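You operate a simulated robot arm through the tools that you are given. There is no shell and no other tool.

You run a simulated robot arm. Do the job below in one go: nothing can be reset, and whatever is moved stays where it is left.

JOB
Pull-test lead four at the chart load for its cable, then sort it.
Fine: one pull; good tray if it holds, reject tray if it slips.

It is judged by the outcome, as a careful person would: the job done as asked, and still so three seconds after it is handed in. It fails if anything else is knocked over, pushed out of place, dropped, spilled or broken.

ROBOT AND FRAMES
A 6-joint arm with a fingered hand, fixed in place. Base frame: the origin is at the foot of the arm, x ahead of it, y to its left, z up; the work surface is at about z = 0.852. Lengths are in m, angles in degrees, forces in N, time in s.
With the tool pointing down near the work surface it reaches from about 0.24 to 0.68 m from the base axis. Its first joint turns from -166.0 to 166.0 degrees. Payload 4 kg.
Tool frame: the origin (TCP) lies between the finger pads and is the grasp point; the fingertips stand 0.026 m ahead of it; z points along the fingers, y is the line along which they close. The gripper opens to 0.148 m. The gripper's body begins 0.073 m behind the TCP. The gripper is a hand of 3 fingers: y runs from the thumb to the fingers, the wrist lies at [0, 0, -0.239] in the tool frame, and closing takes about 1.5 s.
Orientation is told as [roll, pitch, yaw] about the base's x, y, z axes, in that order, counted from this pose: with the fingers straight down and closing along the base's y, the tool's x points along the base's -x, its y along +y and its z along -z.

CONTROLS
- The arm moves only by the tool drive_tool. Its argument "motion" is a list of rows, each a list of 6 numbers: the shift along the base's x, y, z in units of 40 mm (1.0 is 40 mm), then the turn, a rotation vector about the base's x, y, z in units of 6 degrees (1.0 is 6 degrees). In form: [[dx, dy, dz, wx, wy, wz], ...]. A call has 1 to 20 rows; each row shifts and turns the commanded pose from where the row before left it. "grip" is the finger opening in m, from 0 to 0.148, set as the call begins (left out, the last holds). A call with a number of a shift or a turn outside -1 to 1 is refused whole. Each row takes 0.2 s and may step no farther than 0.05 m and 8.6 degrees from the row before; otherwise, or with a gripper value out of range, the whole call is refused. A pose out of reach is approached as far as the arm can. The call stops where the force on the tool passes 40 N (or 10 N more than at its start, if that is more) or the arm is blocked; 0.2 s more then pass. Each finger travels about 0.153 m/s and halts on what it meets, pressing with about 26 N; the grip force reading is that of the motor and also rises with nothing between the fingers. The clock runs only during rows and for 0.2 s after the last one: add rows that do not move to give the fingers time. It gives the time, the measured TCP pose, the force on the tool (base axes), the opening and the grip force at its end, in the units of the frame above (readings bear some noise), with the torque about the TCP (base axes, N m) and any sound that the robot's microphone picked up.
- Cameras (640 x 400 px; columns grow to the right, rows downward): "scene" is fixed at [0.0496, 0.4988, 1.434]; the picture's right is [-0.56, -0.83, 0.00], its down [-0.43, 0.29, -0.86] and it looks along [0.71, -0.48, -0.51] (base axes); focal length 364 px, centre (320, 200). "wrist" rides on the gripper at [0.068, -0.039, -0.09] in the tool frame; the picture's right is [0.50, 0.87, 0.00], its down [-0.66, 0.38, -0.65] and it looks along [-0.57, 0.33, 0.76] (tool axes); focal length 222 px, centre (320, 200). There is no depth. A picture from a camera that has moved, and an enlarged one, comes with that camera's place and axes in the base frame and with its lens.
- camera(camera): a new picture of that camera. It takes no simulated time.
- raise_lower(by): slides the trunk up (or, below 0, down) by that many m; the arm rides with it, the base frame stays. It gives what a move gives, with no picture.
- finger_targets(finger1, finger2, thumb_bend): sets how far each is bent, from 0 (flat) to 1 (curled in); at 0.3 the hand is open as for a grip, at 0.7 the pads meet at the TCP. One left out holds its place. A second passes; each finger stops where it meets its share of the squeeze, and holds until it gets a number again. A gripper value or a shape takes the hand back. It gives what a move gives, with no picture; readings hold the bend of each and the force on the fingers (four entries, about 0 where the hand has none), thumb and palm.
- grasp_type(shape): the hand has 3 fingers and takes this shape, open, in about a second: jaw (thumb against the fingers, like two jaws); tri (thumb and two fingers); tip (a fingertip pinch); poke (one finger out to press); point (the index stretched); flat (the hand flat); cup (the hand cupped); fist (a fist). The gripper value then closes the fingers along that shape, each until it touches; the sizes above hold for jaw. It gives what a move gives, with no picture.
- zoom(camera, box): a new picture of the part [left, top, right, bottom] of that camera's present view, enlarged. It takes no simulated time.
- close_job(): hands the job in; it is judged then, once.

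Places have to be worked out from the pictures, the camera data and where the tool is seen. Open the gripper and draw the arm clear of the work before you hand the job in, unless the task says otherwise.

The tools are called by a JSON object that holds its "fn" and its "kwargs". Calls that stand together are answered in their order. drive_tool: Moves the arm, as the interface text tells. Its arguments: {"type":"object","properties":{"motion":{"type":"array","items":{"type":"array","items":{"type":"number"}}},"grip":{"type":"number"}},"required":["motion"]} The other tools are called the same way: raise_lower (by) slides the trunk up or down; grasp_type (shape) gives the hand a shape; finger_targets (finger1, finger2, thumb_bend) moves the fingers one by one; camera (camera) takes a picture; zoom (camera, box) takes an enlarged picture of a part of a camera's view; close_job () hands the job in.

At the start:

```text
clock: 0.0
position: [0.4025, -0.0252, 1.2181]
ee_rot: [0.0, 0.0, 0.1]
force: [-0.1, -0.1, -0.5]
moment: [0.0, -0.02, 0.04]
opening: 0.1478
gripper_force: 0.1
shape: jaw
bend: [0.3, 0.3, 0.3]
finger forces: [0.1, 0.1, 0.1, 0.0, 0.0, 0.0]
trunk travel left (down, up): [-0.225, 0.092]
```

scene: 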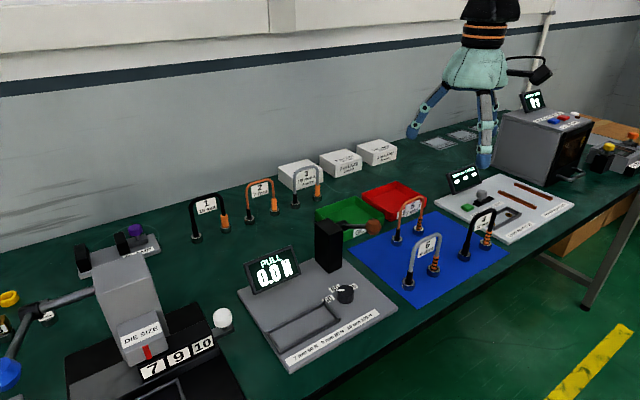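
wrist: 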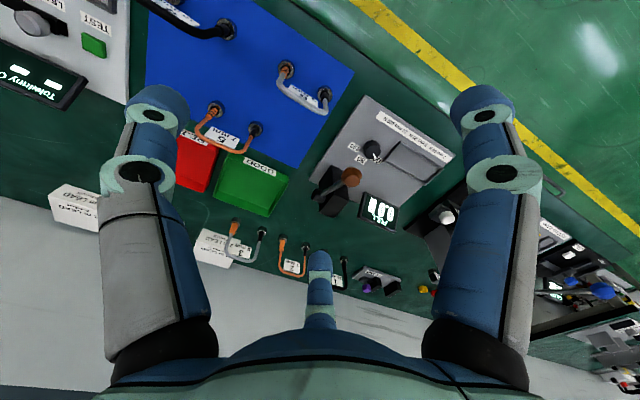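

I'll start by enlarging the views to read the labels, the chart and the pull-tester.

{"fn": "zoom", "kwargs": {"camera": "scene", "box": [230, 230, 410, 380]}}

{"fn": "zoom", "kwargs": {"camera": "scene", "box": [340, 180, 520, 300]}}

{"fn": "zoom", "kwargs": {"camera": "scene", "box": [170, 130, 410, 250]}}

{"fn": "zoom", "kwargs": {"camera": "scene", "box": [0, 220, 250, 400]}}

{"fn": "zoom", "kwargs": {"camera": "scene", "box": [410, 80, 640, 250]}}

{"fn": "zoom", "kwargs": {"camera": "wrist", "box": [300, 80, 460, 240]}}

```text
2.67 times, centred on (320, 305) of scene
camera zoom: at [0.0496, 0.4988, 1.434], right [-0.56, -0.83, 0.0], down [-0.43, 0.29, -0.86], along [0.71, -0.48, -0.51], focal length 972 px, centre (320, -80)
```

zoom: 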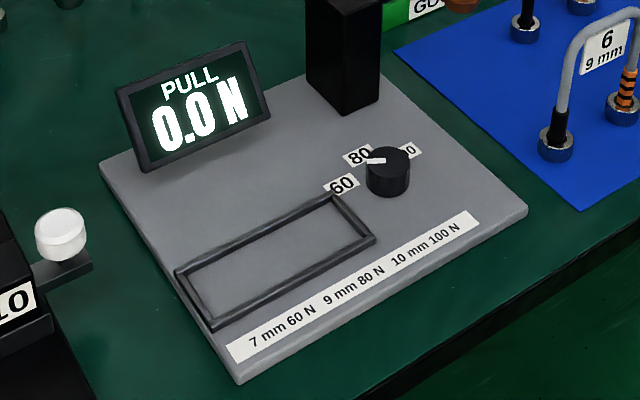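

```text
3.33 times, centred on (430, 240) of scene
camera zoom: at [0.0496, 0.4988, 1.434], right [-0.56, -0.83, 0.0], down [-0.43, 0.29, -0.86], along [0.71, -0.48, -0.51], focal length 1215 px, centre (-47, 67)
```

zoom: 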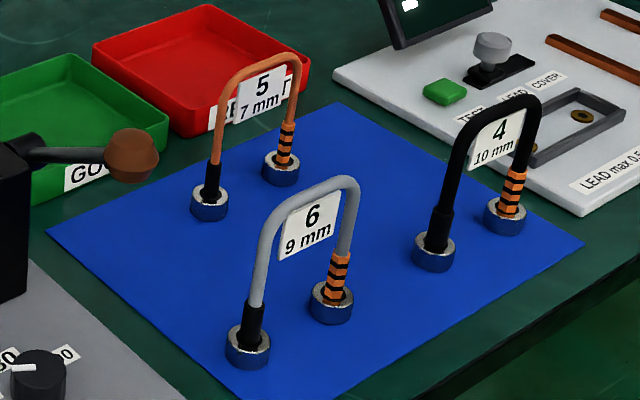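

```text
2.67 times, centred on (290, 190) of scene
camera zoom: at [0.0496, 0.4988, 1.434], right [-0.56, -0.83, 0.0], down [-0.43, 0.29, -0.86], along [0.71, -0.48, -0.51], focal length 972 px, centre (400, 227)
```

zoom: 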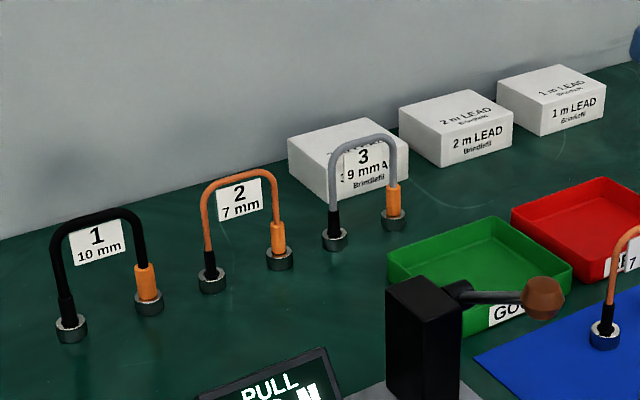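

```text
2.22 times, centred on (125, 310) of scene
camera zoom: at [0.0496, 0.4988, 1.434], right [-0.56, -0.83, 0.0], down [-0.43, 0.29, -0.86], along [0.71, -0.48, -0.51], focal length 810 px, centre (753, -44)
```

zoom: 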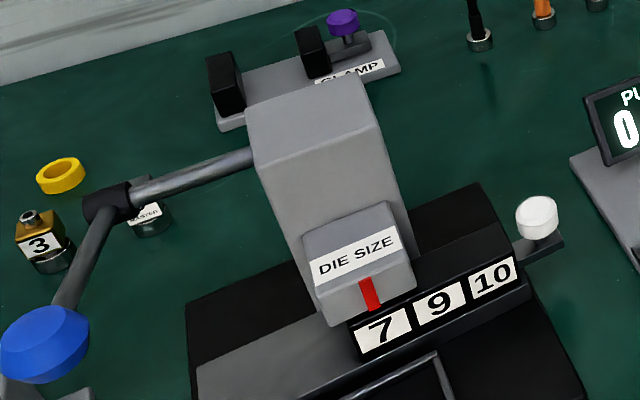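

```text
2.35 times, centred on (525, 165) of scene
camera zoom: at [0.0496, 0.4988, 1.434], right [-0.56, -0.83, 0.0], down [-0.43, 0.29, -0.86], along [0.71, -0.48, -0.51], focal length 858 px, centre (-162, 282)
```

zoom: 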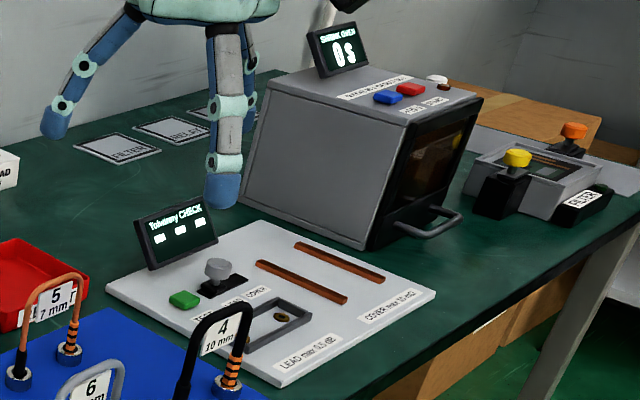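

```text
2.50 times, centred on (380, 160) of wrist
camera zoom: at [0.3352, -0.0657, 1.3075], right [-0.5, 0.87, 0.0], down [0.65, 0.38, 0.65], along [0.57, 0.33, -0.76], focal length 555 px, centre (170, 300)
```

zoom: 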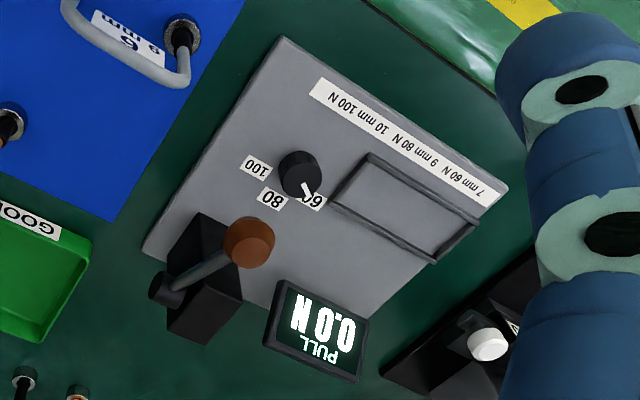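

Lead 4 is labelled 10 mm, so the chart load is 100 N. The dial appears to be pointing to 60. I'll bring the hand nearer to the tester for a better view of the dial, nest and lever.

{"fn": "drive_tool", "kwargs": {"motion": [[-0.26, 0.78, -0.7, 0, 0, 0], [-0.26, 0.78, -0.7, 0, 0, 0], [-0.26, 0.78, -0.7, 0, 0, 0], [-0.26, 0.78, -0.7, 0, 0, 0], [0, 0, 0, 0, 0, 0]]}}

{"fn": "camera", "kwargs": {"camera": "wrist"}}

{"fn": "camera", "kwargs": {"camera": "scene"}}

```text
clock: 1.2
position: [0.3626, 0.0999, 1.1046]
ee_rot: [0.1, 0.0, 0.1]
force: [-0.6, 0.4, -0.5]
moment: [-0.03, 0.02, 0.02]
opening: 0.1478
gripper_force: 0.1
shape: jaw
bend: [0.3, 0.3, 0.3]
finger forces: [0.0, 0.0, 0.0, 0.1, 0.0, 0.0]
trunk travel left (down, up): [-0.225, 0.092]
```

```text
taken
camera wrist: at [0.2944, 0.0598, 1.1945], right [-0.5, 0.87, 0.0], down [0.65, 0.38, 0.65], along [0.57, 0.33, -0.76], focal length 222 px, centre (320, 200)
```

wrist: 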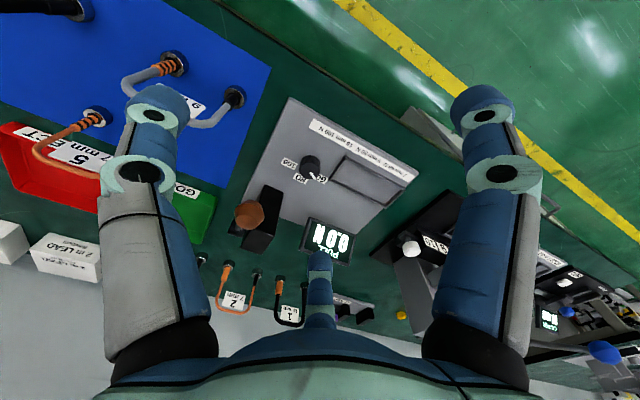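

```text
taken
```

scene: 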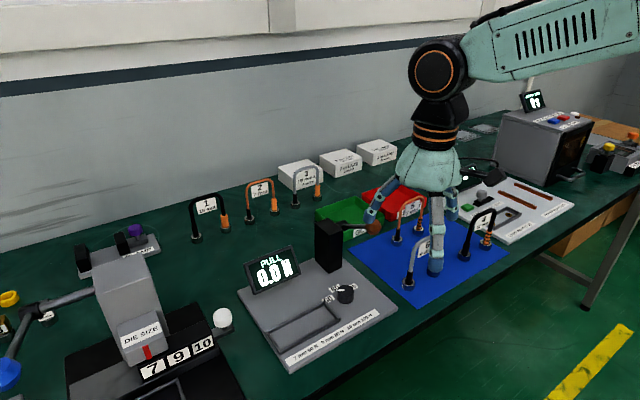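

The tester and dial are visible with the dial at 60. Before planning any contact, I'll close the fingers in free air here to learn how the jaw shape moves.

{"fn": "drive_tool", "kwargs": {"motion": [[0, 0, 0, 0, 0, 0], [0, 0, 0, 0, 0, 0], [0, 0, 0, 0, 0, 0], [0, 0, 0, 0, 0, 0], [0, 0, 0, 0, 0, 0], [0, 0, 0, 0, 0, 0]], "grip": 0.04}}

{"fn": "camera", "kwargs": {"camera": "wrist"}}

{"fn": "zoom", "kwargs": {"camera": "scene", "box": [340, 110, 520, 290]}}

{"fn": "zoom", "kwargs": {"camera": "wrist", "box": [220, 90, 430, 250]}}

```text
clock: 2.6
position: [0.3623, 0.1, 1.1059]
ee_rot: [0.0, 0.1, 0.1]
force: [0.1, -0.3, -0.3]
moment: [-0.01, 0.01, -0.02]
opening: 0.0405
gripper_force: 0.0
shape: jaw
bend: [0.76, 0.76, 0.7]
finger forces: [0.0, 0.0, 0.1, 0.0, 0.0, 0.0]
trunk travel left (down, up): [-0.225, 0.092]
```

```text
taken
camera wrist: at [0.2947, 0.0597, 1.1947], right [-0.5, 0.87, 0.0], down [0.65, 0.38, 0.65], along [0.57, 0.33, -0.76], focal length 222 px, centre (320, 200)
```

wrist: 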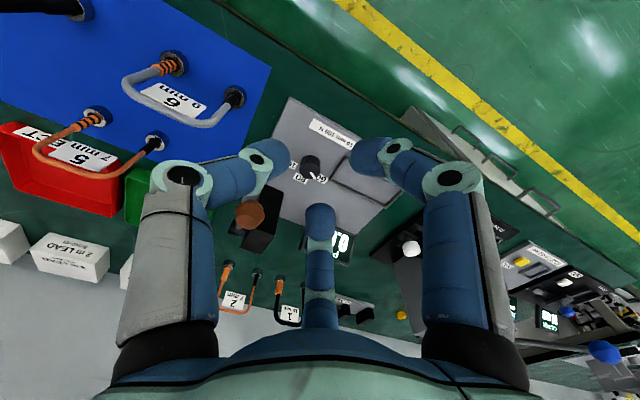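

```text
2.22 times, centred on (430, 200) of scene
camera zoom: at [0.0496, 0.4988, 1.434], right [-0.56, -0.83, 0.0], down [-0.43, 0.29, -0.86], along [0.71, -0.48, -0.51], focal length 810 px, centre (76, 200)
```

zoom: 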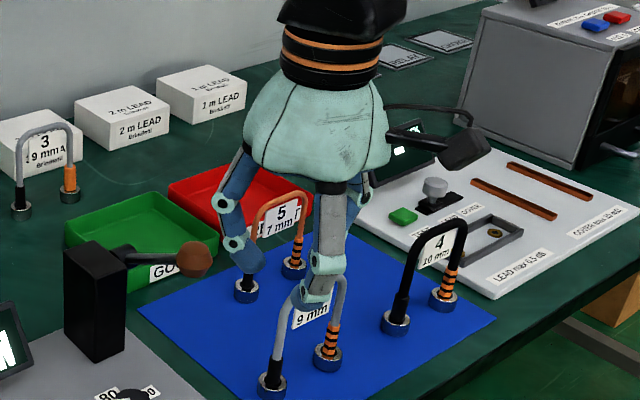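

```text
2.50 times, centred on (325, 170) of wrist
camera zoom: at [0.2947, 0.0597, 1.1947], right [-0.5, 0.87, 0.0], down [0.65, 0.38, 0.65], along [0.57, 0.33, -0.76], focal length 555 px, centre (308, 275)
```

zoom: 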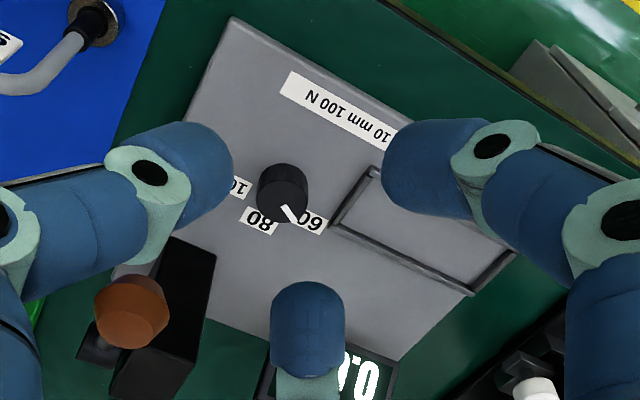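

The jaw shape has the thumb opposite two spread fingers. I'll check the fully closed jaw and the "tip" pinch in free air, to choose a shape for the cable and knob.

{"fn": "drive_tool", "kwargs": {"motion": [[0, 0, 0, 0, 0, 0], [0, 0, 0, 0, 0, 0], [0, 0, 0, 0, 0, 0]], "grip": 0.0}}

{"fn": "zoom", "kwargs": {"camera": "wrist", "box": [160, 60, 480, 260]}}

{"fn": "zoom", "kwargs": {"camera": "scene", "box": [360, 130, 500, 270]}}

{"fn": "grasp_type", "kwargs": {"shape": "tip"}}

{"fn": "camera", "kwargs": {"camera": "wrist"}}

```text
clock: 3.4
position: [0.363, 0.0998, 1.1031]
ee_rot: [0.0, -0.1, 0.2]
force: [0.3, -0.2, 0.4]
moment: [-0.01, 0.03, -0.01]
opening: 0.0
gripper_force: 26.1
shape: jaw
bend: [0.7, 0.7, 0.7]
finger forces: [0.1, 0.0, 0.1, 0.0, 0.0, 0.0]
trunk travel left (down, up): [-0.225, 0.092]
```

```text
2.00 times, centred on (320, 160) of wrist
camera zoom: at [0.2947, 0.0597, 1.1947], right [-0.5, 0.87, 0.0], down [0.65, 0.38, 0.65], along [0.57, 0.33, -0.76], focal length 444 px, centre (320, 280)
```

zoom: 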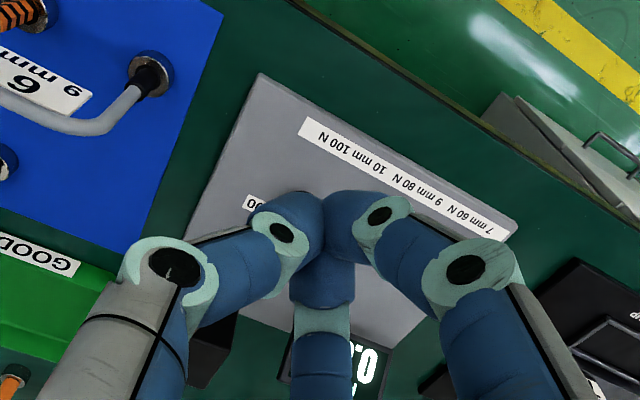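

```text
2.86 times, centred on (430, 200) of scene
camera zoom: at [0.0496, 0.4988, 1.434], right [-0.56, -0.83, 0.0], down [-0.43, 0.29, -0.86], along [0.71, -0.48, -0.51], focal length 1041 px, centre (6, 200)
```

zoom: 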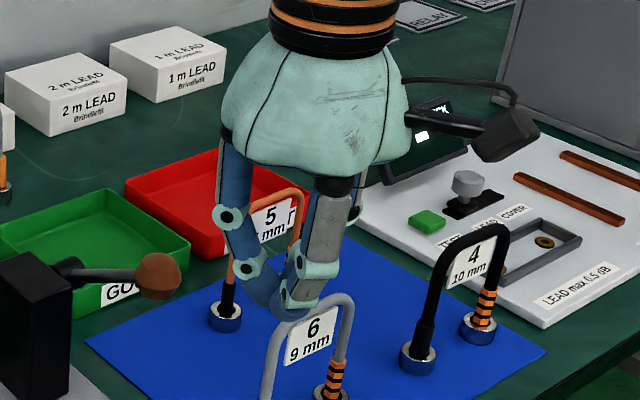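

```text
clock: 4.3
position: [0.3624, 0.1002, 1.1043]
ee_rot: [0.0, 0.0, 0.2]
force: [-0.9, 0.0, 0.8]
moment: [-0.02, 0.0, 0.0]
opening: 0.1479
gripper_force: 0.1
shape: tip
bend: [0.3, 0.3, 0.3]
finger forces: [0.1, 0.1, 0.0, 0.0, 0.0, 0.1]
trunk travel left (down, up): [-0.225, 0.092]
```

```text
taken
camera wrist: at [0.2947, 0.0597, 1.1947], right [-0.5, 0.87, 0.0], down [0.65, 0.38, 0.65], along [0.57, 0.33, -0.76], focal length 222 px, centre (320, 200)
```

wrist: 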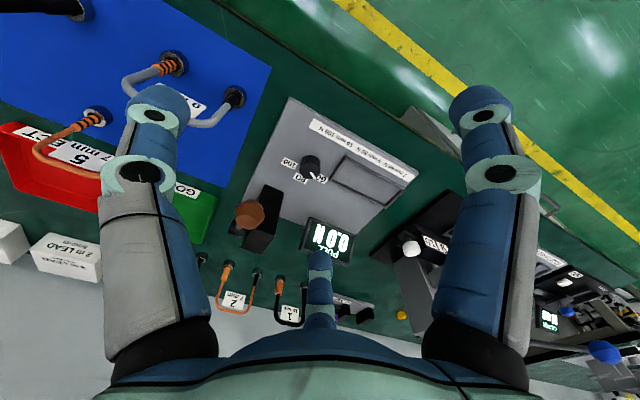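

Jaw closes radially with all three fingers meeting at the TCP. I'll see how "tip" closes.

{"fn": "drive_tool", "kwargs": {"motion": [[0, 0, 0, 0, 0, 0], [0, 0, 0, 0, 0, 0], [0, 0, 0, 0, 0, 0], [0, 0, 0, 0, 0, 0], [0, 0, 0, 0, 0, 0], [0, 0, 0, 0, 0, 0]], "grip": 0.02}}

{"fn": "camera", "kwargs": {"camera": "wrist"}}

{"fn": "zoom", "kwargs": {"camera": "scene", "box": [360, 130, 500, 270]}}

```text
clock: 5.7
position: [0.3618, 0.0998, 1.1052]
ee_rot: [0.0, 0.0, 0.1]
force: [-0.1, -0.3, 0.0]
moment: [0.0, -0.02, -0.02]
opening: 0.0203
gripper_force: 0.0
shape: tip
bend: [0.74, 0.74, 0.7]
finger forces: [0.0, 0.1, 0.0, 0.0, 0.0, 0.1]
trunk travel left (down, up): [-0.225, 0.092]
```

```text
taken
camera wrist: at [0.2947, 0.0597, 1.1947], right [-0.5, 0.87, 0.0], down [0.65, 0.38, 0.65], along [0.57, 0.33, -0.76], focal length 222 px, centre (320, 200)
```

wrist: 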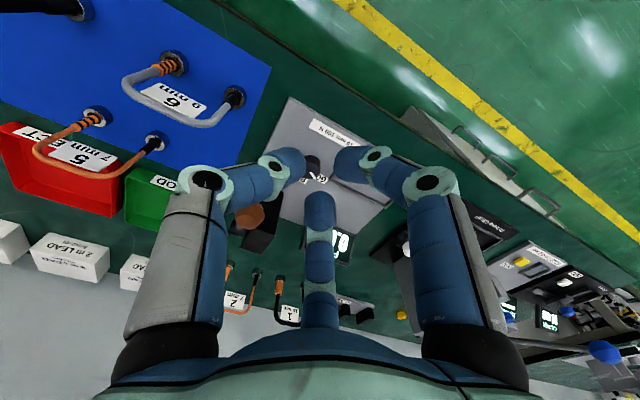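

```text
2.86 times, centred on (430, 200) of scene
camera zoom: at [0.0496, 0.4988, 1.434], right [-0.56, -0.83, 0.0], down [-0.43, 0.29, -0.86], along [0.71, -0.48, -0.51], focal length 1041 px, centre (6, 200)
```

zoom: 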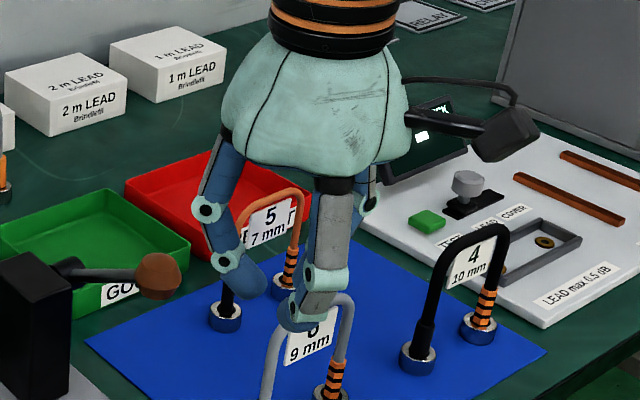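

Both shapes close as a centric three-finger grip, which suits the round knob. I'll go back to jaw and zoom on the knob and lever for exact positions.

{"fn": "grasp_type", "kwargs": {"shape": "jaw"}}

{"fn": "zoom", "kwargs": {"camera": "wrist", "box": [270, 130, 350, 190]}}

{"fn": "zoom", "kwargs": {"camera": "scene", "box": [310, 210, 390, 310]}}

{"fn": "zoom", "kwargs": {"camera": "wrist", "box": [200, 170, 360, 270]}}

```text
clock: 6.6
position: [0.3621, 0.1001, 1.1054]
ee_rot: [0.0, 0.0, 0.0]
force: [-0.3, 0.2, 0.1]
moment: [0.0, 0.0, 0.03]
opening: 0.1479
gripper_force: 0.1
shape: jaw
bend: [0.3, 0.3, 0.3]
finger forces: [0.0, 0.1, 0.0, 0.0, 0.1, 0.0]
trunk travel left (down, up): [-0.225, 0.092]
```

```text
6.67 times, centred on (310, 160) of wrist
camera zoom: at [0.2947, 0.0597, 1.1947], right [-0.5, 0.87, 0.0], down [0.65, 0.38, 0.65], along [0.57, 0.33, -0.76], focal length 1481 px, centre (387, 467)
```

zoom: 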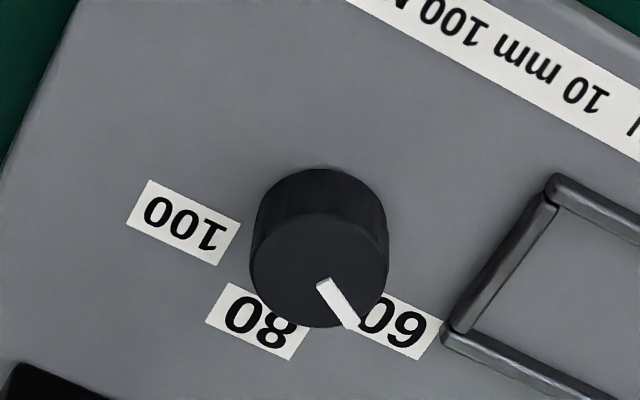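

```text
4.00 times, centred on (350, 260) of scene
camera zoom: at [0.0496, 0.4988, 1.434], right [-0.56, -0.83, 0.0], down [-0.43, 0.29, -0.86], along [0.71, -0.48, -0.51], focal length 1458 px, centre (200, -40)
```

zoom: 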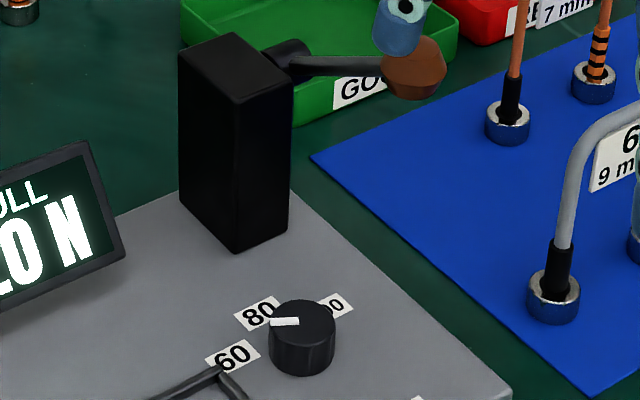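

```text
4.00 times, centred on (280, 220) of wrist
camera zoom: at [0.2947, 0.0597, 1.1947], right [-0.5, 0.87, 0.0], down [0.65, 0.38, 0.65], along [0.57, 0.33, -0.76], focal length 888 px, centre (480, 120)
```

zoom: 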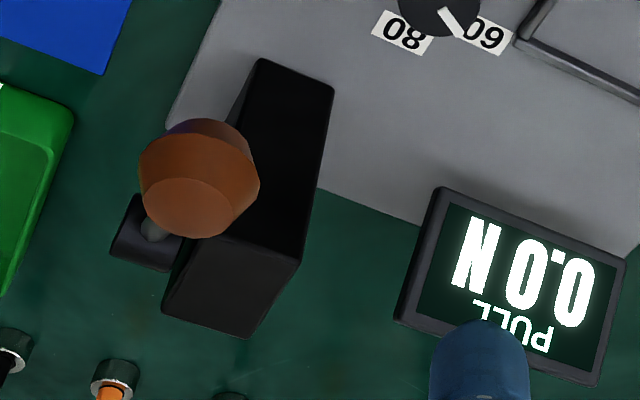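

From two views the knob top is at about (0.477, 0.146, 0.887). It has a radius of about 17 mm, stands about 17 mm tall, and its pointer is 120° clockwise short of "100". The lever ball at (0.48, 0.079, 1.02) is close by, so I'll yaw to −42° so the fingers straddle it, lean slightly away from it, and move above the knob.

{"fn": "drive_tool", "kwargs": {"motion": [[0, 0, 0, 0, 0, -1], [0, 0, 0, 0, 0, -1], [0, 0, 0, 0, 0, -1], [0, 0, 0, 0, 0, -1], [0, 0, 0, 0, 0, -1], [0, 0, 0, 0, 0, -1], [0, 0, 0, 0, 0, -1], [0, 0, 0, -0.5, -0.866, 0], [0, 0, 0, -0.5, -0.866, 0], [0.72, 0.29, 0, 0, 0, 0], [0.72, 0.29, 0, 0, 0, 0], [0.72, 0.29, 0, 0, 0, 0], [0.72, 0.29, 0, 0, 0, 0], [0, 0, 0, 0, 0, 0]], "grip": 0.08}}

{"fn": "camera", "kwargs": {"camera": "wrist"}}

{"fn": "camera", "kwargs": {"camera": "scene"}}

```text
clock: 9.6
position: [0.4752, 0.1467, 1.105]
ee_rot: [2.5, -11.8, -42.1]
force: [-0.6, 0.5, -0.1]
moment: [0.0, 0.01, 0.03]
opening: 0.0806
gripper_force: 0.0
shape: jaw
bend: [0.34, 0.34, 0.7]
finger forces: [0.0, 0.0, 0.1, 0.1, 0.1, 0.0]
trunk travel left (down, up): [-0.225, 0.092]
```

```text
taken
camera wrist: at [0.3854, 0.1696, 1.1773], right [0.21, 0.97, -0.06], down [0.61, -0.08, 0.79], along [0.76, -0.21, -0.61], focal length 222 px, centre (320, 200)
```

wrist: 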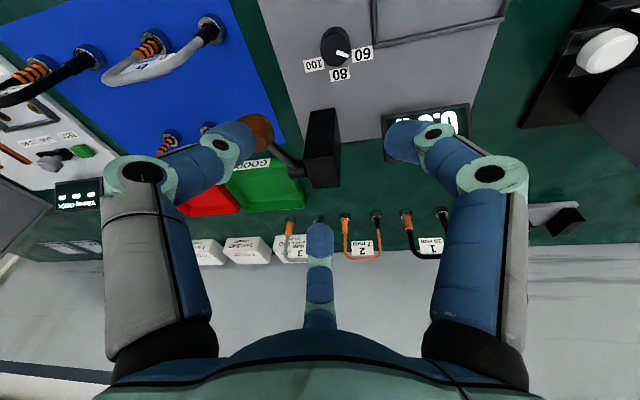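

```text
taken
```

scene: 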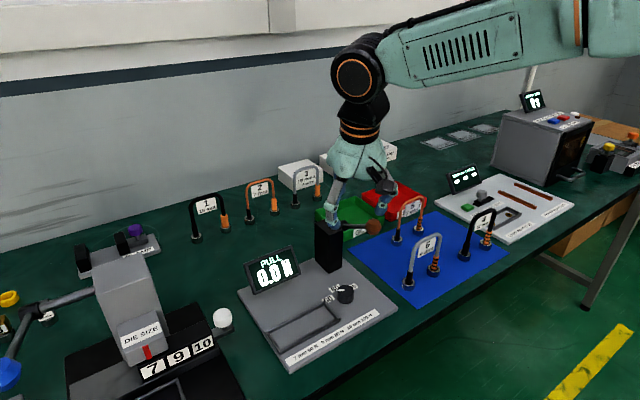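

The knob checks out at about (0.476, 0.148) and the block's near face is at x≈0.556. To clear both block and ball I'll yaw to −78° with a narrower opening and turn the knob in two 60° strokes. First I descend partway.

{"fn": "drive_tool", "kwargs": {"motion": [[0.04, 0, 0, 0, 0, -1], [0, 0, 0, 0, 0, -1], [0, 0, 0, 0, 0, -1], [0, 0, 0, 0, 0, -1], [0, 0, 0, 0, 0, -1], [0, 0, 0, 0, 0, -1], [0, 0, 0, 0, 0, 0]], "grip": 0.06}}

{"fn": "drive_tool", "kwargs": {"motion": [[0, 0, -0.9, 0, 0, 0], [0, 0, -0.9, 0, 0, 0], [0, 0, -0.9, 0, 0, 0], [0, 0, -0.9, 0, 0, 0], [0, 0, 0, 0, 0, 0]]}}

{"fn": "camera", "kwargs": {"camera": "wrist"}}

{"fn": "zoom", "kwargs": {"camera": "scene", "box": [270, 180, 430, 320]}}

```text
clock: 11.2
position: [0.4777, 0.1456, 1.1054]
ee_rot: [2.6, -11.8, -78.3]
force: [0.2, 0.6, -0.1]
moment: [0.03, 0.02, 0.0]
opening: 0.0603
gripper_force: 0.1
shape: jaw
bend: [0.77, 0.77, 0.7]
finger forces: [0.0, 0.0, 0.0, 0.0, 0.1, 0.0]
trunk travel left (down, up): [-0.225, 0.092]
```

```text
clock: 12.4
position: [0.4784, 0.1446, 0.9616]
ee_rot: [2.6, -11.8, -78.1]
force: [-0.5, -0.2, -0.4]
moment: [0.03, 0.05, 0.0]
opening: 0.0603
gripper_force: 0.1
shape: jaw
bend: [0.77, 0.77, 0.7]
finger forces: [0.0, 0.0, 0.0, 0.0, 0.0, 0.0]
trunk travel left (down, up): [-0.225, 0.092]
```

```text
taken
camera wrist: at [0.4179, 0.2176, 1.0334], right [0.75, 0.66, -0.06], down [0.44, -0.42, 0.79], along [0.5, -0.62, -0.61], focal length 222 px, centre (320, 200)
```

wrist: 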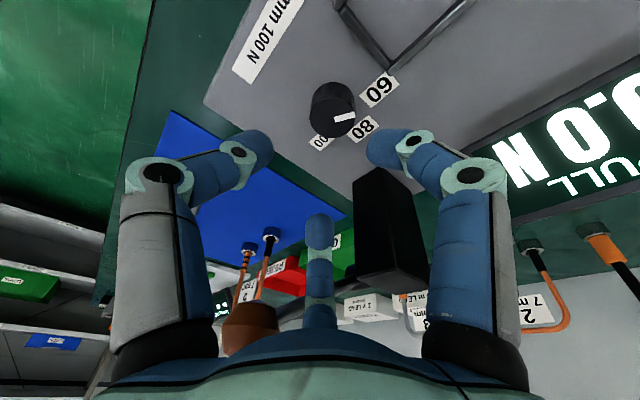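

```text
2.86 times, centred on (350, 250) of scene
camera zoom: at [0.0496, 0.4988, 1.434], right [-0.56, -0.83, 0.0], down [-0.43, 0.29, -0.86], along [0.71, -0.48, -0.51], focal length 1041 px, centre (234, 57)
```

zoom: 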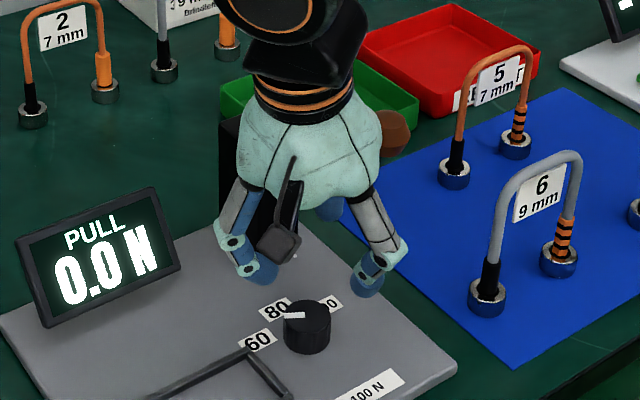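

The hand is clear of the ball and block so far. I'll zoom on the knob from here to refine its centre before the last descent.

{"fn": "zoom", "kwargs": {"camera": "wrist", "box": [280, 60, 400, 160]}}

{"fn": "zoom", "kwargs": {"camera": "scene", "box": [300, 210, 400, 310]}}

```text
4.00 times, centred on (340, 110) of wrist
camera zoom: at [0.4179, 0.2176, 1.0334], right [0.75, 0.66, -0.06], down [0.44, -0.42, 0.79], along [0.5, -0.62, -0.61], focal length 888 px, centre (240, 560)
```

zoom: 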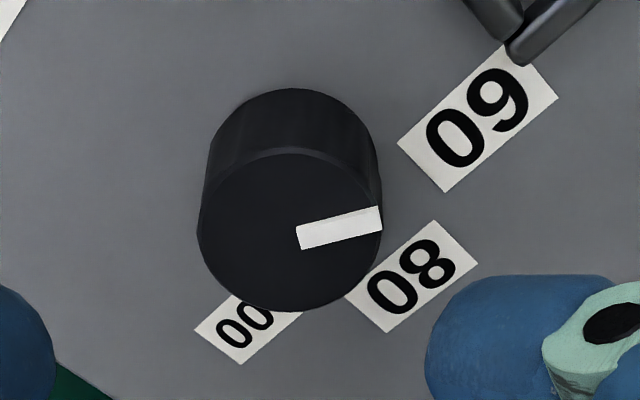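

```text
4.00 times, centred on (350, 260) of scene
camera zoom: at [0.0496, 0.4988, 1.434], right [-0.56, -0.83, 0.0], down [-0.43, 0.29, -0.86], along [0.71, -0.48, -0.51], focal length 1458 px, centre (200, -40)
```

zoom: 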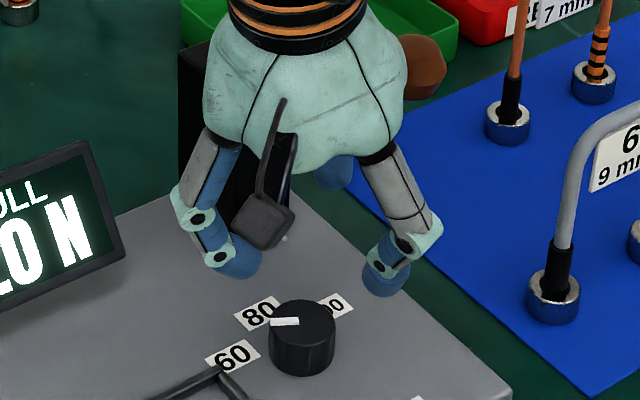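

Combining the two wrist views puts the knob centre at (0.479, 0.147) with its top at z≈0.885. Because of the 12° lean the fingertips sit about 5 mm off the TCP, so I'll offset for that and descend to about z 0.905.

{"fn": "drive_tool", "kwargs": {"motion": [[-0.03, 0.17, 0, 0, 0, 0], [0, 0, -0.47, 0, 0, 0], [0, 0, -0.47, 0, 0, 0], [0, 0, -0.47, 0, 0, 0], [0, 0, 0, 0, 0, 0]]}}

{"fn": "camera", "kwargs": {"camera": "wrist"}}

{"fn": "zoom", "kwargs": {"camera": "scene", "box": [280, 190, 420, 320]}}

```text
clock: 13.6
position: [0.4754, 0.1528, 0.9053]
ee_rot: [2.6, -11.8, -78.3]
force: [-0.7, -0.4, -0.3]
moment: [0.0, -0.01, -0.04]
opening: 0.0603
gripper_force: 0.1
shape: jaw
bend: [0.77, 0.77, 0.7]
finger forces: [0.1, 0.0, 0.1, 0.0, 0.1, 0.1]
trunk travel left (down, up): [-0.225, 0.092]
```

```text
taken
camera wrist: at [0.4172, 0.2252, 0.9778], right [0.75, 0.66, -0.06], down [0.44, -0.42, 0.79], along [0.5, -0.62, -0.61], focal length 222 px, centre (320, 200)
```

wrist: 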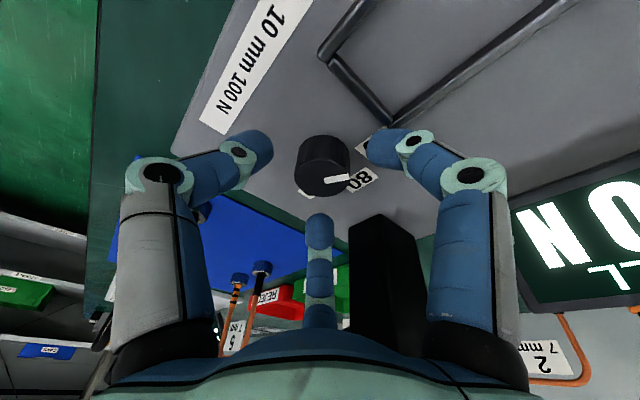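

```text
3.08 times, centred on (350, 255) of scene
camera zoom: at [0.0496, 0.4988, 1.434], right [-0.56, -0.83, 0.0], down [-0.43, 0.29, -0.86], along [0.71, -0.48, -0.51], focal length 1121 px, centre (228, 31)
```

zoom: 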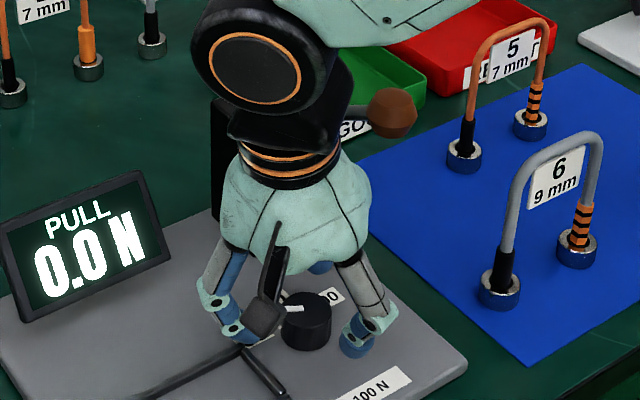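

The knob looks centred between the three fingertips, with clearance to everything else. I'll go 4 mm lower and close on it.

{"fn": "drive_tool", "kwargs": {"motion": [[0.03, -0.02, -0.1, 0, 0, 0], [0, 0, 0, 0, 0, 0]]}}

{"fn": "drive_tool", "kwargs": {"motion": [[0, 0, 0, 0, 0, 0], [0, 0, 0, 0, 0, 0], [0, 0, 0, 0, 0, 0], [0, 0, 0, 0, 0, 0]], "grip": 0.02}}

{"fn": "camera", "kwargs": {"camera": "wrist"}}

```text
clock: 14.2
position: [0.4777, 0.1524, 0.9001]
ee_rot: [2.6, -11.8, -78.2]
force: [-1.2, -0.3, 0.1]
moment: [-0.01, 0.03, 0.0]
opening: 0.0604
gripper_force: 0.1
shape: jaw
bend: [0.77, 0.77, 0.7]
finger forces: [0.1, 0.0, 0.1, 0.0, 0.0, 0.0]
trunk travel left (down, up): [-0.225, 0.092]
```

```text
clock: 15.2
position: [0.4771, 0.1504, 0.9005]
ee_rot: [2.5, -11.7, -78.1]
force: [-0.1, -0.5, -0.6]
moment: [0.0, -0.02, 0.01]
opening: 0.0249
gripper_force: 26.0
shape: jaw
bend: [0.75, 0.75, 0.7]
finger forces: [23.0, 23.5, 0.0, 0.0, 23.7, 0.1]
trunk travel left (down, up): [-0.225, 0.092]
```

```text
taken
camera wrist: at [0.4185, 0.2244, 0.9736], right [0.75, 0.66, -0.06], down [0.45, -0.42, 0.79], along [0.5, -0.62, -0.61], focal length 222 px, centre (320, 200)
```

wrist: 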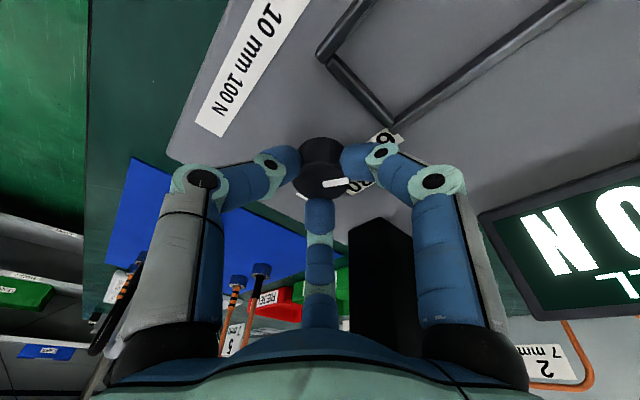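

All three fingers hold the knob at about 23 N each. I'll turn it 60° clockwise, shifting the TCP slightly to keep the fingertips centred on the knob axis.

{"fn": "drive_tool", "kwargs": {"motion": [[0.011, 0.006, 0, 0, 0, -1], [0.012, 0.004, 0, 0, 0, -1], [0.012, 0.003, 0, 0, 0, -1], [0.012, 0.001, 0, 0, 0, -1], [0.013, 0, 0, 0, 0, -1], [0.013, 0, 0, 0, 0, -1], [0.012, -0.002, 0, 0, 0, -1], [0.012, -0.004, 0, 0, 0, -1], [0.012, -0.005, 0, 0, 0, -1], [0.011, -0.006, 0, 0, 0, -1], [0, 0, 0, 0, 0, 0]]}}

{"fn": "camera", "kwargs": {"camera": "wrist"}}

{"fn": "zoom", "kwargs": {"camera": "scene", "box": [280, 190, 420, 320]}}

```text
clock: 17.6
position: [0.4806, 0.1505, 0.9021]
ee_rot: [2.4, -11.7, -138.3]
force: [-4.4, 3.6, -0.4]
moment: [0.01, 0.09, -0.01]
opening: 0.0247
gripper_force: 26.4
shape: jaw
bend: [0.75, 0.75, 0.7]
finger forces: [22.7, 23.7, 0.0, 0.1, 28.4, 0.0]
trunk travel left (down, up): [-0.225, 0.092]
```

```text
taken
camera wrist: at [0.5166, 0.2386, 0.9736], right [0.95, -0.32, -0.06], down [-0.14, -0.6, 0.79], along [-0.29, -0.74, -0.61], focal length 222 px, centre (320, 200)
```

wrist: 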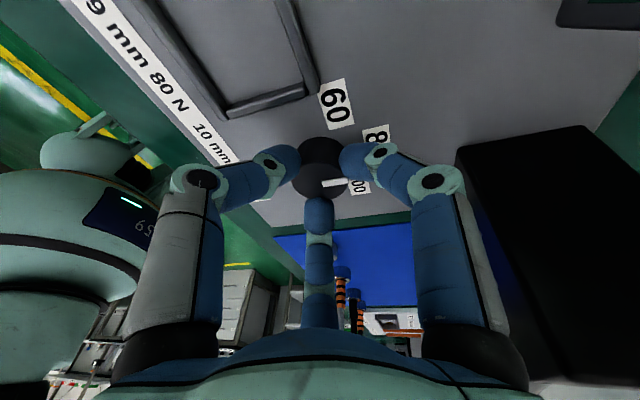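

```text
3.08 times, centred on (350, 255) of scene
camera zoom: at [0.0496, 0.4988, 1.434], right [-0.56, -0.83, 0.0], down [-0.43, 0.29, -0.86], along [0.71, -0.48, -0.51], focal length 1121 px, centre (228, 31)
```

zoom: 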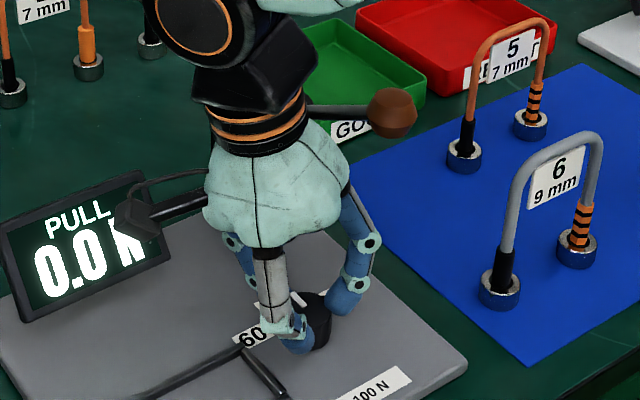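

The knob followed the hand and the pointer should now be near 80. I'll open slightly, swing back 60° around it, regrip, and repeat the stroke.

{"fn": "drive_tool", "kwargs": {"motion": [[0, 0, 0, 0, 0, 0], [0, 0, 0, 0, 0, 0], [-0.011, 0.006, 0, 0, 0, 1], [-0.012, 0.005, 0, 0, 0, 1], [-0.012, 0.004, 0, 0, 0, 1], [-0.012, 0.002, 0, 0, 0, 1], [-0.013, 0, 0, 0, 0, 1], [-0.013, 0, 0, 0, 0, 1], [-0.012, -0.001, 0, 0, 0, 1], [-0.012, -0.003, 0, 0, 0, 1], [-0.012, -0.004, 0, 0, 0, 1], [-0.011, -0.006, 0, 0, 0, 1], [0, 0, 0, 0, 0, 0]], "grip": 0.048}}

{"fn": "camera", "kwargs": {"camera": "wrist"}}

{"fn": "zoom", "kwargs": {"camera": "wrist", "box": [260, 110, 400, 210]}}

```text
clock: 20.4
position: [0.4781, 0.1516, 0.9016]
ee_rot: [2.5, -11.8, -78.1]
force: [0.2, -0.8, 0.0]
moment: [0.03, -0.01, 0.0]
opening: 0.0478
gripper_force: 0.0
shape: jaw
bend: [0.77, 0.77, 0.7]
finger forces: [0.0, 0.0, 0.0, 0.1, 0.1, 0.0]
trunk travel left (down, up): [-0.225, 0.092]
```

```text
taken
camera wrist: at [0.4186, 0.2241, 0.9737], right [0.74, 0.66, -0.06], down [0.45, -0.42, 0.79], along [0.5, -0.62, -0.61], focal length 222 px, centre (320, 200)
```

wrist: 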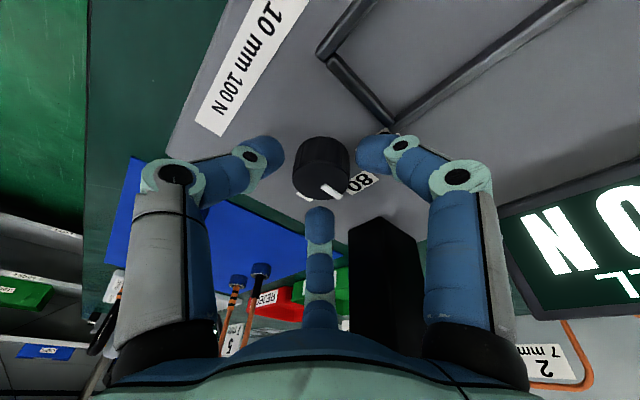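

```text
4.00 times, centred on (330, 160) of wrist
camera zoom: at [0.4186, 0.2241, 0.9737], right [0.74, 0.66, -0.06], down [0.45, -0.42, 0.79], along [0.5, -0.62, -0.61], focal length 888 px, centre (280, 360)
```

zoom: 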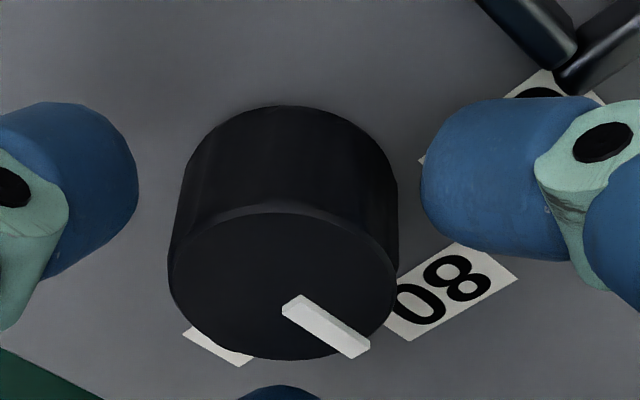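

The pointer now points straight at 80 (0° bearing), so each stroke transfers fully. I'll regrip and make the second 60° stroke to 100.

{"fn": "drive_tool", "kwargs": {"motion": [[0, 0, 0, 0, 0, 0], [0, 0, 0, 0, 0, 0], [0, 0, 0, 0, 0, 0], [0, 0, 0, 0, 0, 0]], "grip": 0.02}}

{"fn": "drive_tool", "kwargs": {"motion": [[0.011, 0.006, 0, 0, 0, -1], [0.012, 0.004, 0, 0, 0, -1], [0.012, 0.003, 0, 0, 0, -1], [0.012, 0.001, 0, 0, 0, -1], [0.013, 0, 0, 0, 0, -1], [0.013, 0, 0, 0, 0, -1], [0.012, -0.002, 0, 0, 0, -1], [0.012, -0.004, 0, 0, 0, -1], [0.012, -0.005, 0, 0, 0, -1], [0.011, -0.006, 0, 0, 0, -1], [0, 0, 0, 0, 0, 0]]}}

{"fn": "drive_tool", "kwargs": {"motion": [[0, 0, 0, 0, 0, 0], [0, 0, 0, 0, 0, 0], [-0.011, 0.006, 0, 0, 0, 1], [-0.012, 0.005, 0, 0, 0, 1], [-0.012, 0.004, 0, 0, 0, 1], [-0.012, 0.002, 0, 0, 0, 1], [-0.013, 0, 0, 0, 0, 1], [-0.013, 0, 0, 0, 0, 1], [-0.012, -0.001, 0, 0, 0, 1], [-0.012, -0.003, 0, 0, 0, 1], [-0.012, -0.004, 0, 0, 0, 1], [-0.011, -0.006, 0, 0, 0, 1], [0, 0, 0, 0, 0, 0]], "grip": 0.05}}

{"fn": "zoom", "kwargs": {"camera": "wrist", "box": [260, 110, 400, 210]}}

```text
clock: 21.4
position: [0.4778, 0.1516, 0.9006]
ee_rot: [2.5, -11.8, -78.2]
force: [0.0, 0.1, -0.3]
moment: [0.0, -0.02, 0.03]
opening: 0.0256
gripper_force: 25.7
shape: jaw
bend: [0.75, 0.75, 0.7]
finger forces: [23.3, 23.2, 0.0, 0.0, 23.8, 0.0]
trunk travel left (down, up): [-0.225, 0.092]
```

```text
clock: 23.8
position: [0.4822, 0.1522, 0.9005]
ee_rot: [2.5, -11.7, -138.2]
force: [-6.6, 0.1, -0.3]
moment: [0.02, 0.16, 0.1]
opening: 0.0249
gripper_force: 26.4
shape: jaw
bend: [0.75, 0.75, 0.7]
finger forces: [23.4, 23.3, 0.0, 0.1, 27.2, 0.1]
trunk travel left (down, up): [-0.225, 0.092]
```

```text
clock: 26.6
position: [0.478, 0.1501, 0.9003]
ee_rot: [2.6, -11.9, -78.1]
force: [-1.1, -0.6, 0.1]
moment: [0.04, 0.0, 0.02]
opening: 0.0499
gripper_force: 0.1
shape: jaw
bend: [0.77, 0.77, 0.7]
finger forces: [0.0, 0.1, 0.0, 0.0, 0.0, 0.0]
trunk travel left (down, up): [-0.225, 0.092]
```

```text
4.00 times, centred on (330, 160) of wrist
camera zoom: at [0.4187, 0.224, 0.9734], right [0.74, 0.66, -0.06], down [0.45, -0.42, 0.79], along [0.5, -0.62, -0.61], focal length 888 px, centre (280, 360)
```

zoom: 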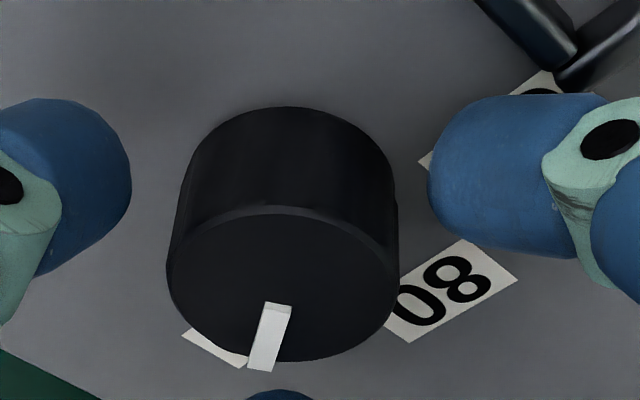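

The pointer now looks to be at about −55 to −60°, towards 100. I'll rise straight up clear of the ball and check from above.

{"fn": "drive_tool", "kwargs": {"motion": [[0, 0, 0.5, 0, 0, 0], [0, 0, 0.9, 0, 0, 0], [0, 0, 0.9, 0, 0, 0], [0, 0, 0.9, 0, 0, 0], [0, 0, 0.9, 0, 0, 0], [0, 0, 0.9, 0, 0, 0], [0, 0, 0, 0, 0, 0]]}}

{"fn": "camera", "kwargs": {"camera": "wrist"}}

{"fn": "zoom", "kwargs": {"camera": "scene", "box": [310, 230, 390, 310]}}

```text
clock: 28.2
position: [0.4774, 0.152, 1.1026]
ee_rot: [2.5, -11.8, -78.2]
force: [0.6, 0.6, 0.7]
moment: [0.02, -0.01, -0.02]
opening: 0.0498
gripper_force: 0.0
shape: jaw
bend: [0.77, 0.77, 0.7]
finger forces: [0.0, 0.1, 0.0, 0.1, 0.1, 0.1]
trunk travel left (down, up): [-0.225, 0.092]
```

```text
taken
camera wrist: at [0.418, 0.2245, 1.1741], right [0.75, 0.66, -0.06], down [0.45, -0.42, 0.79], along [0.5, -0.62, -0.61], focal length 222 px, centre (320, 200)
```

wrist: 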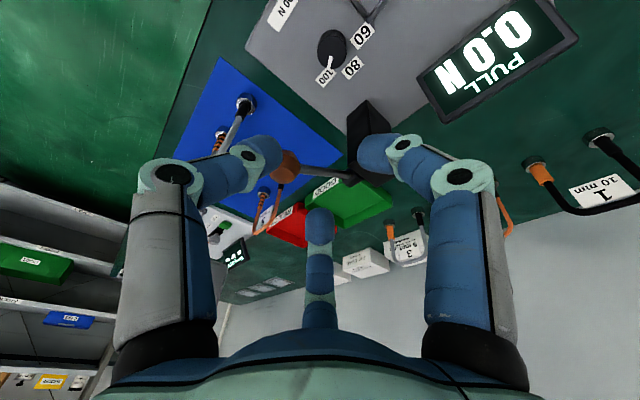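

```text
5.00 times, centred on (350, 270) of scene
camera zoom: at [0.0496, 0.4988, 1.434], right [-0.56, -0.83, 0.0], down [-0.43, 0.29, -0.86], along [0.71, -0.48, -0.51], focal length 1822 px, centre (170, -150)
```

zoom: 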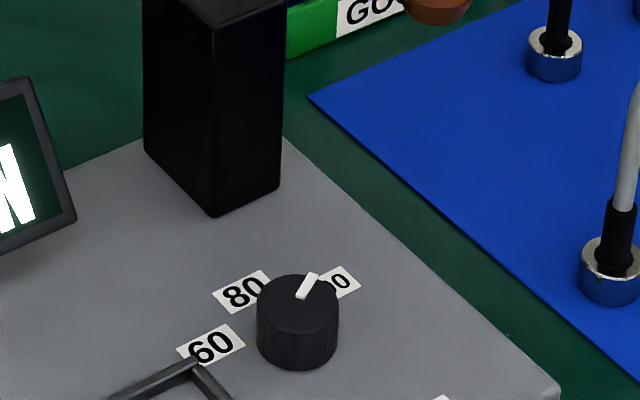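

The dial is confirmed at 100. Now for lead 4: I'll level the tool, set yaw −90° so it closes across the arch, and move above it.

{"fn": "drive_tool", "kwargs": {"motion": [[0, 0, 0.5, 0.914, 0.407, 0], [0, 0, 0.5, 0.914, 0.407, 0], [0, 0, 0, 0, 0, -1], [0, 0, 0, 0, 0, -1], [-0.125, -0.94, 0, 0, 0, 0], [-0.125, -0.94, 0, 0, 0, 0], [-0.125, -0.94, 0, 0, 0, 0], [-0.125, -0.94, 0, 0, 0, 0], [-0.125, -0.94, 0, 0, 0, 0], [-0.125, -0.94, 0, 0, 0, 0], [-0.125, -0.94, 0, 0, 0, 0], [-0.125, -0.94, 0, 0, 0, 0], [-0.125, -0.94, 0, 0, 0, 0], [-0.125, -0.94, 0, 0, 0, 0], [0, 0, 0, 0, 0, 0]], "grip": 0.1}}

{"fn": "camera", "kwargs": {"camera": "wrist"}}

{"fn": "camera", "kwargs": {"camera": "scene"}}

```text
clock: 31.4
position: [0.4293, -0.2252, 1.1415]
ee_rot: [0.0, 0.0, -89.8]
force: [-0.4, -0.4, 0.3]
moment: [0.02, 0.02, 0.01]
opening: 0.0998
gripper_force: 0.1
shape: jaw
bend: [0.29, 0.29, 0.72]
finger forces: [0.0, 0.1, 0.0, 0.0, 0.0, 0.0]
trunk travel left (down, up): [-0.225, 0.092]
```

```text
taken
camera wrist: at [0.3888, -0.1583, 1.2313], right [0.87, 0.5, 0.0], down [0.38, -0.65, 0.65], along [0.33, -0.57, -0.76], focal length 222 px, centre (320, 200)
```

wrist: 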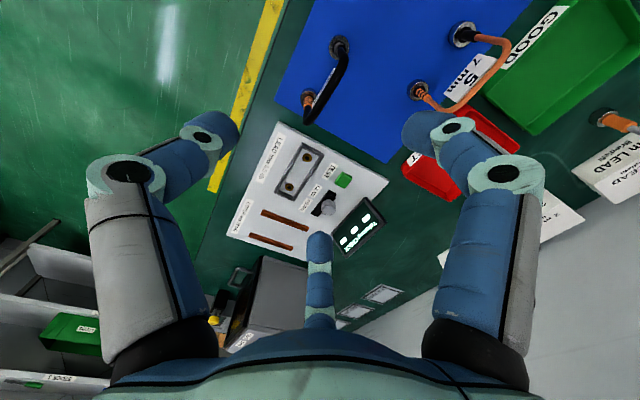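

```text
taken
```

scene: 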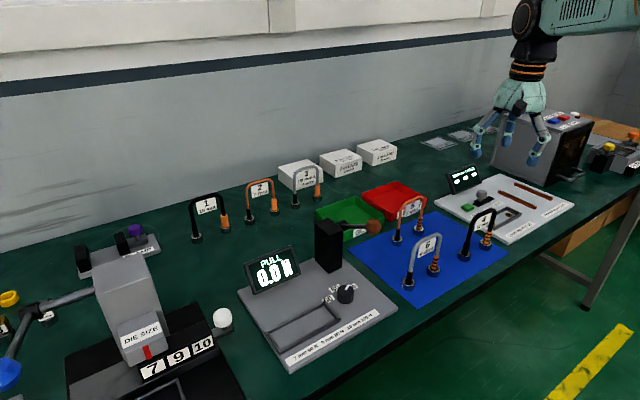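

Lead 4 is in view below. I'll zoom on it from both cameras to fix its position and height.

{"fn": "zoom", "kwargs": {"camera": "wrist", "box": [270, 20, 390, 140]}}

{"fn": "zoom", "kwargs": {"camera": "scene", "box": [440, 190, 520, 280]}}

```text
3.33 times, centred on (330, 80) of wrist
camera zoom: at [0.3888, -0.1583, 1.2313], right [0.87, 0.5, 0.0], down [0.38, -0.65, 0.65], along [0.33, -0.57, -0.76], focal length 740 px, centre (287, 600)
```

zoom: 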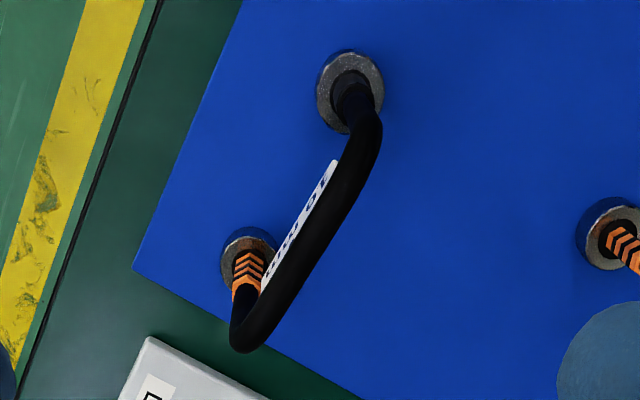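

```text
4.44 times, centred on (480, 235) of scene
camera zoom: at [0.0496, 0.4988, 1.434], right [-0.56, -0.83, 0.0], down [-0.43, 0.29, -0.86], along [0.71, -0.48, -0.51], focal length 1620 px, centre (-391, 44)
```

zoom: 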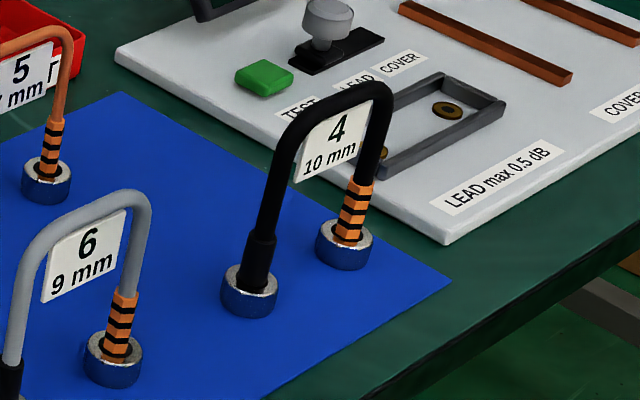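

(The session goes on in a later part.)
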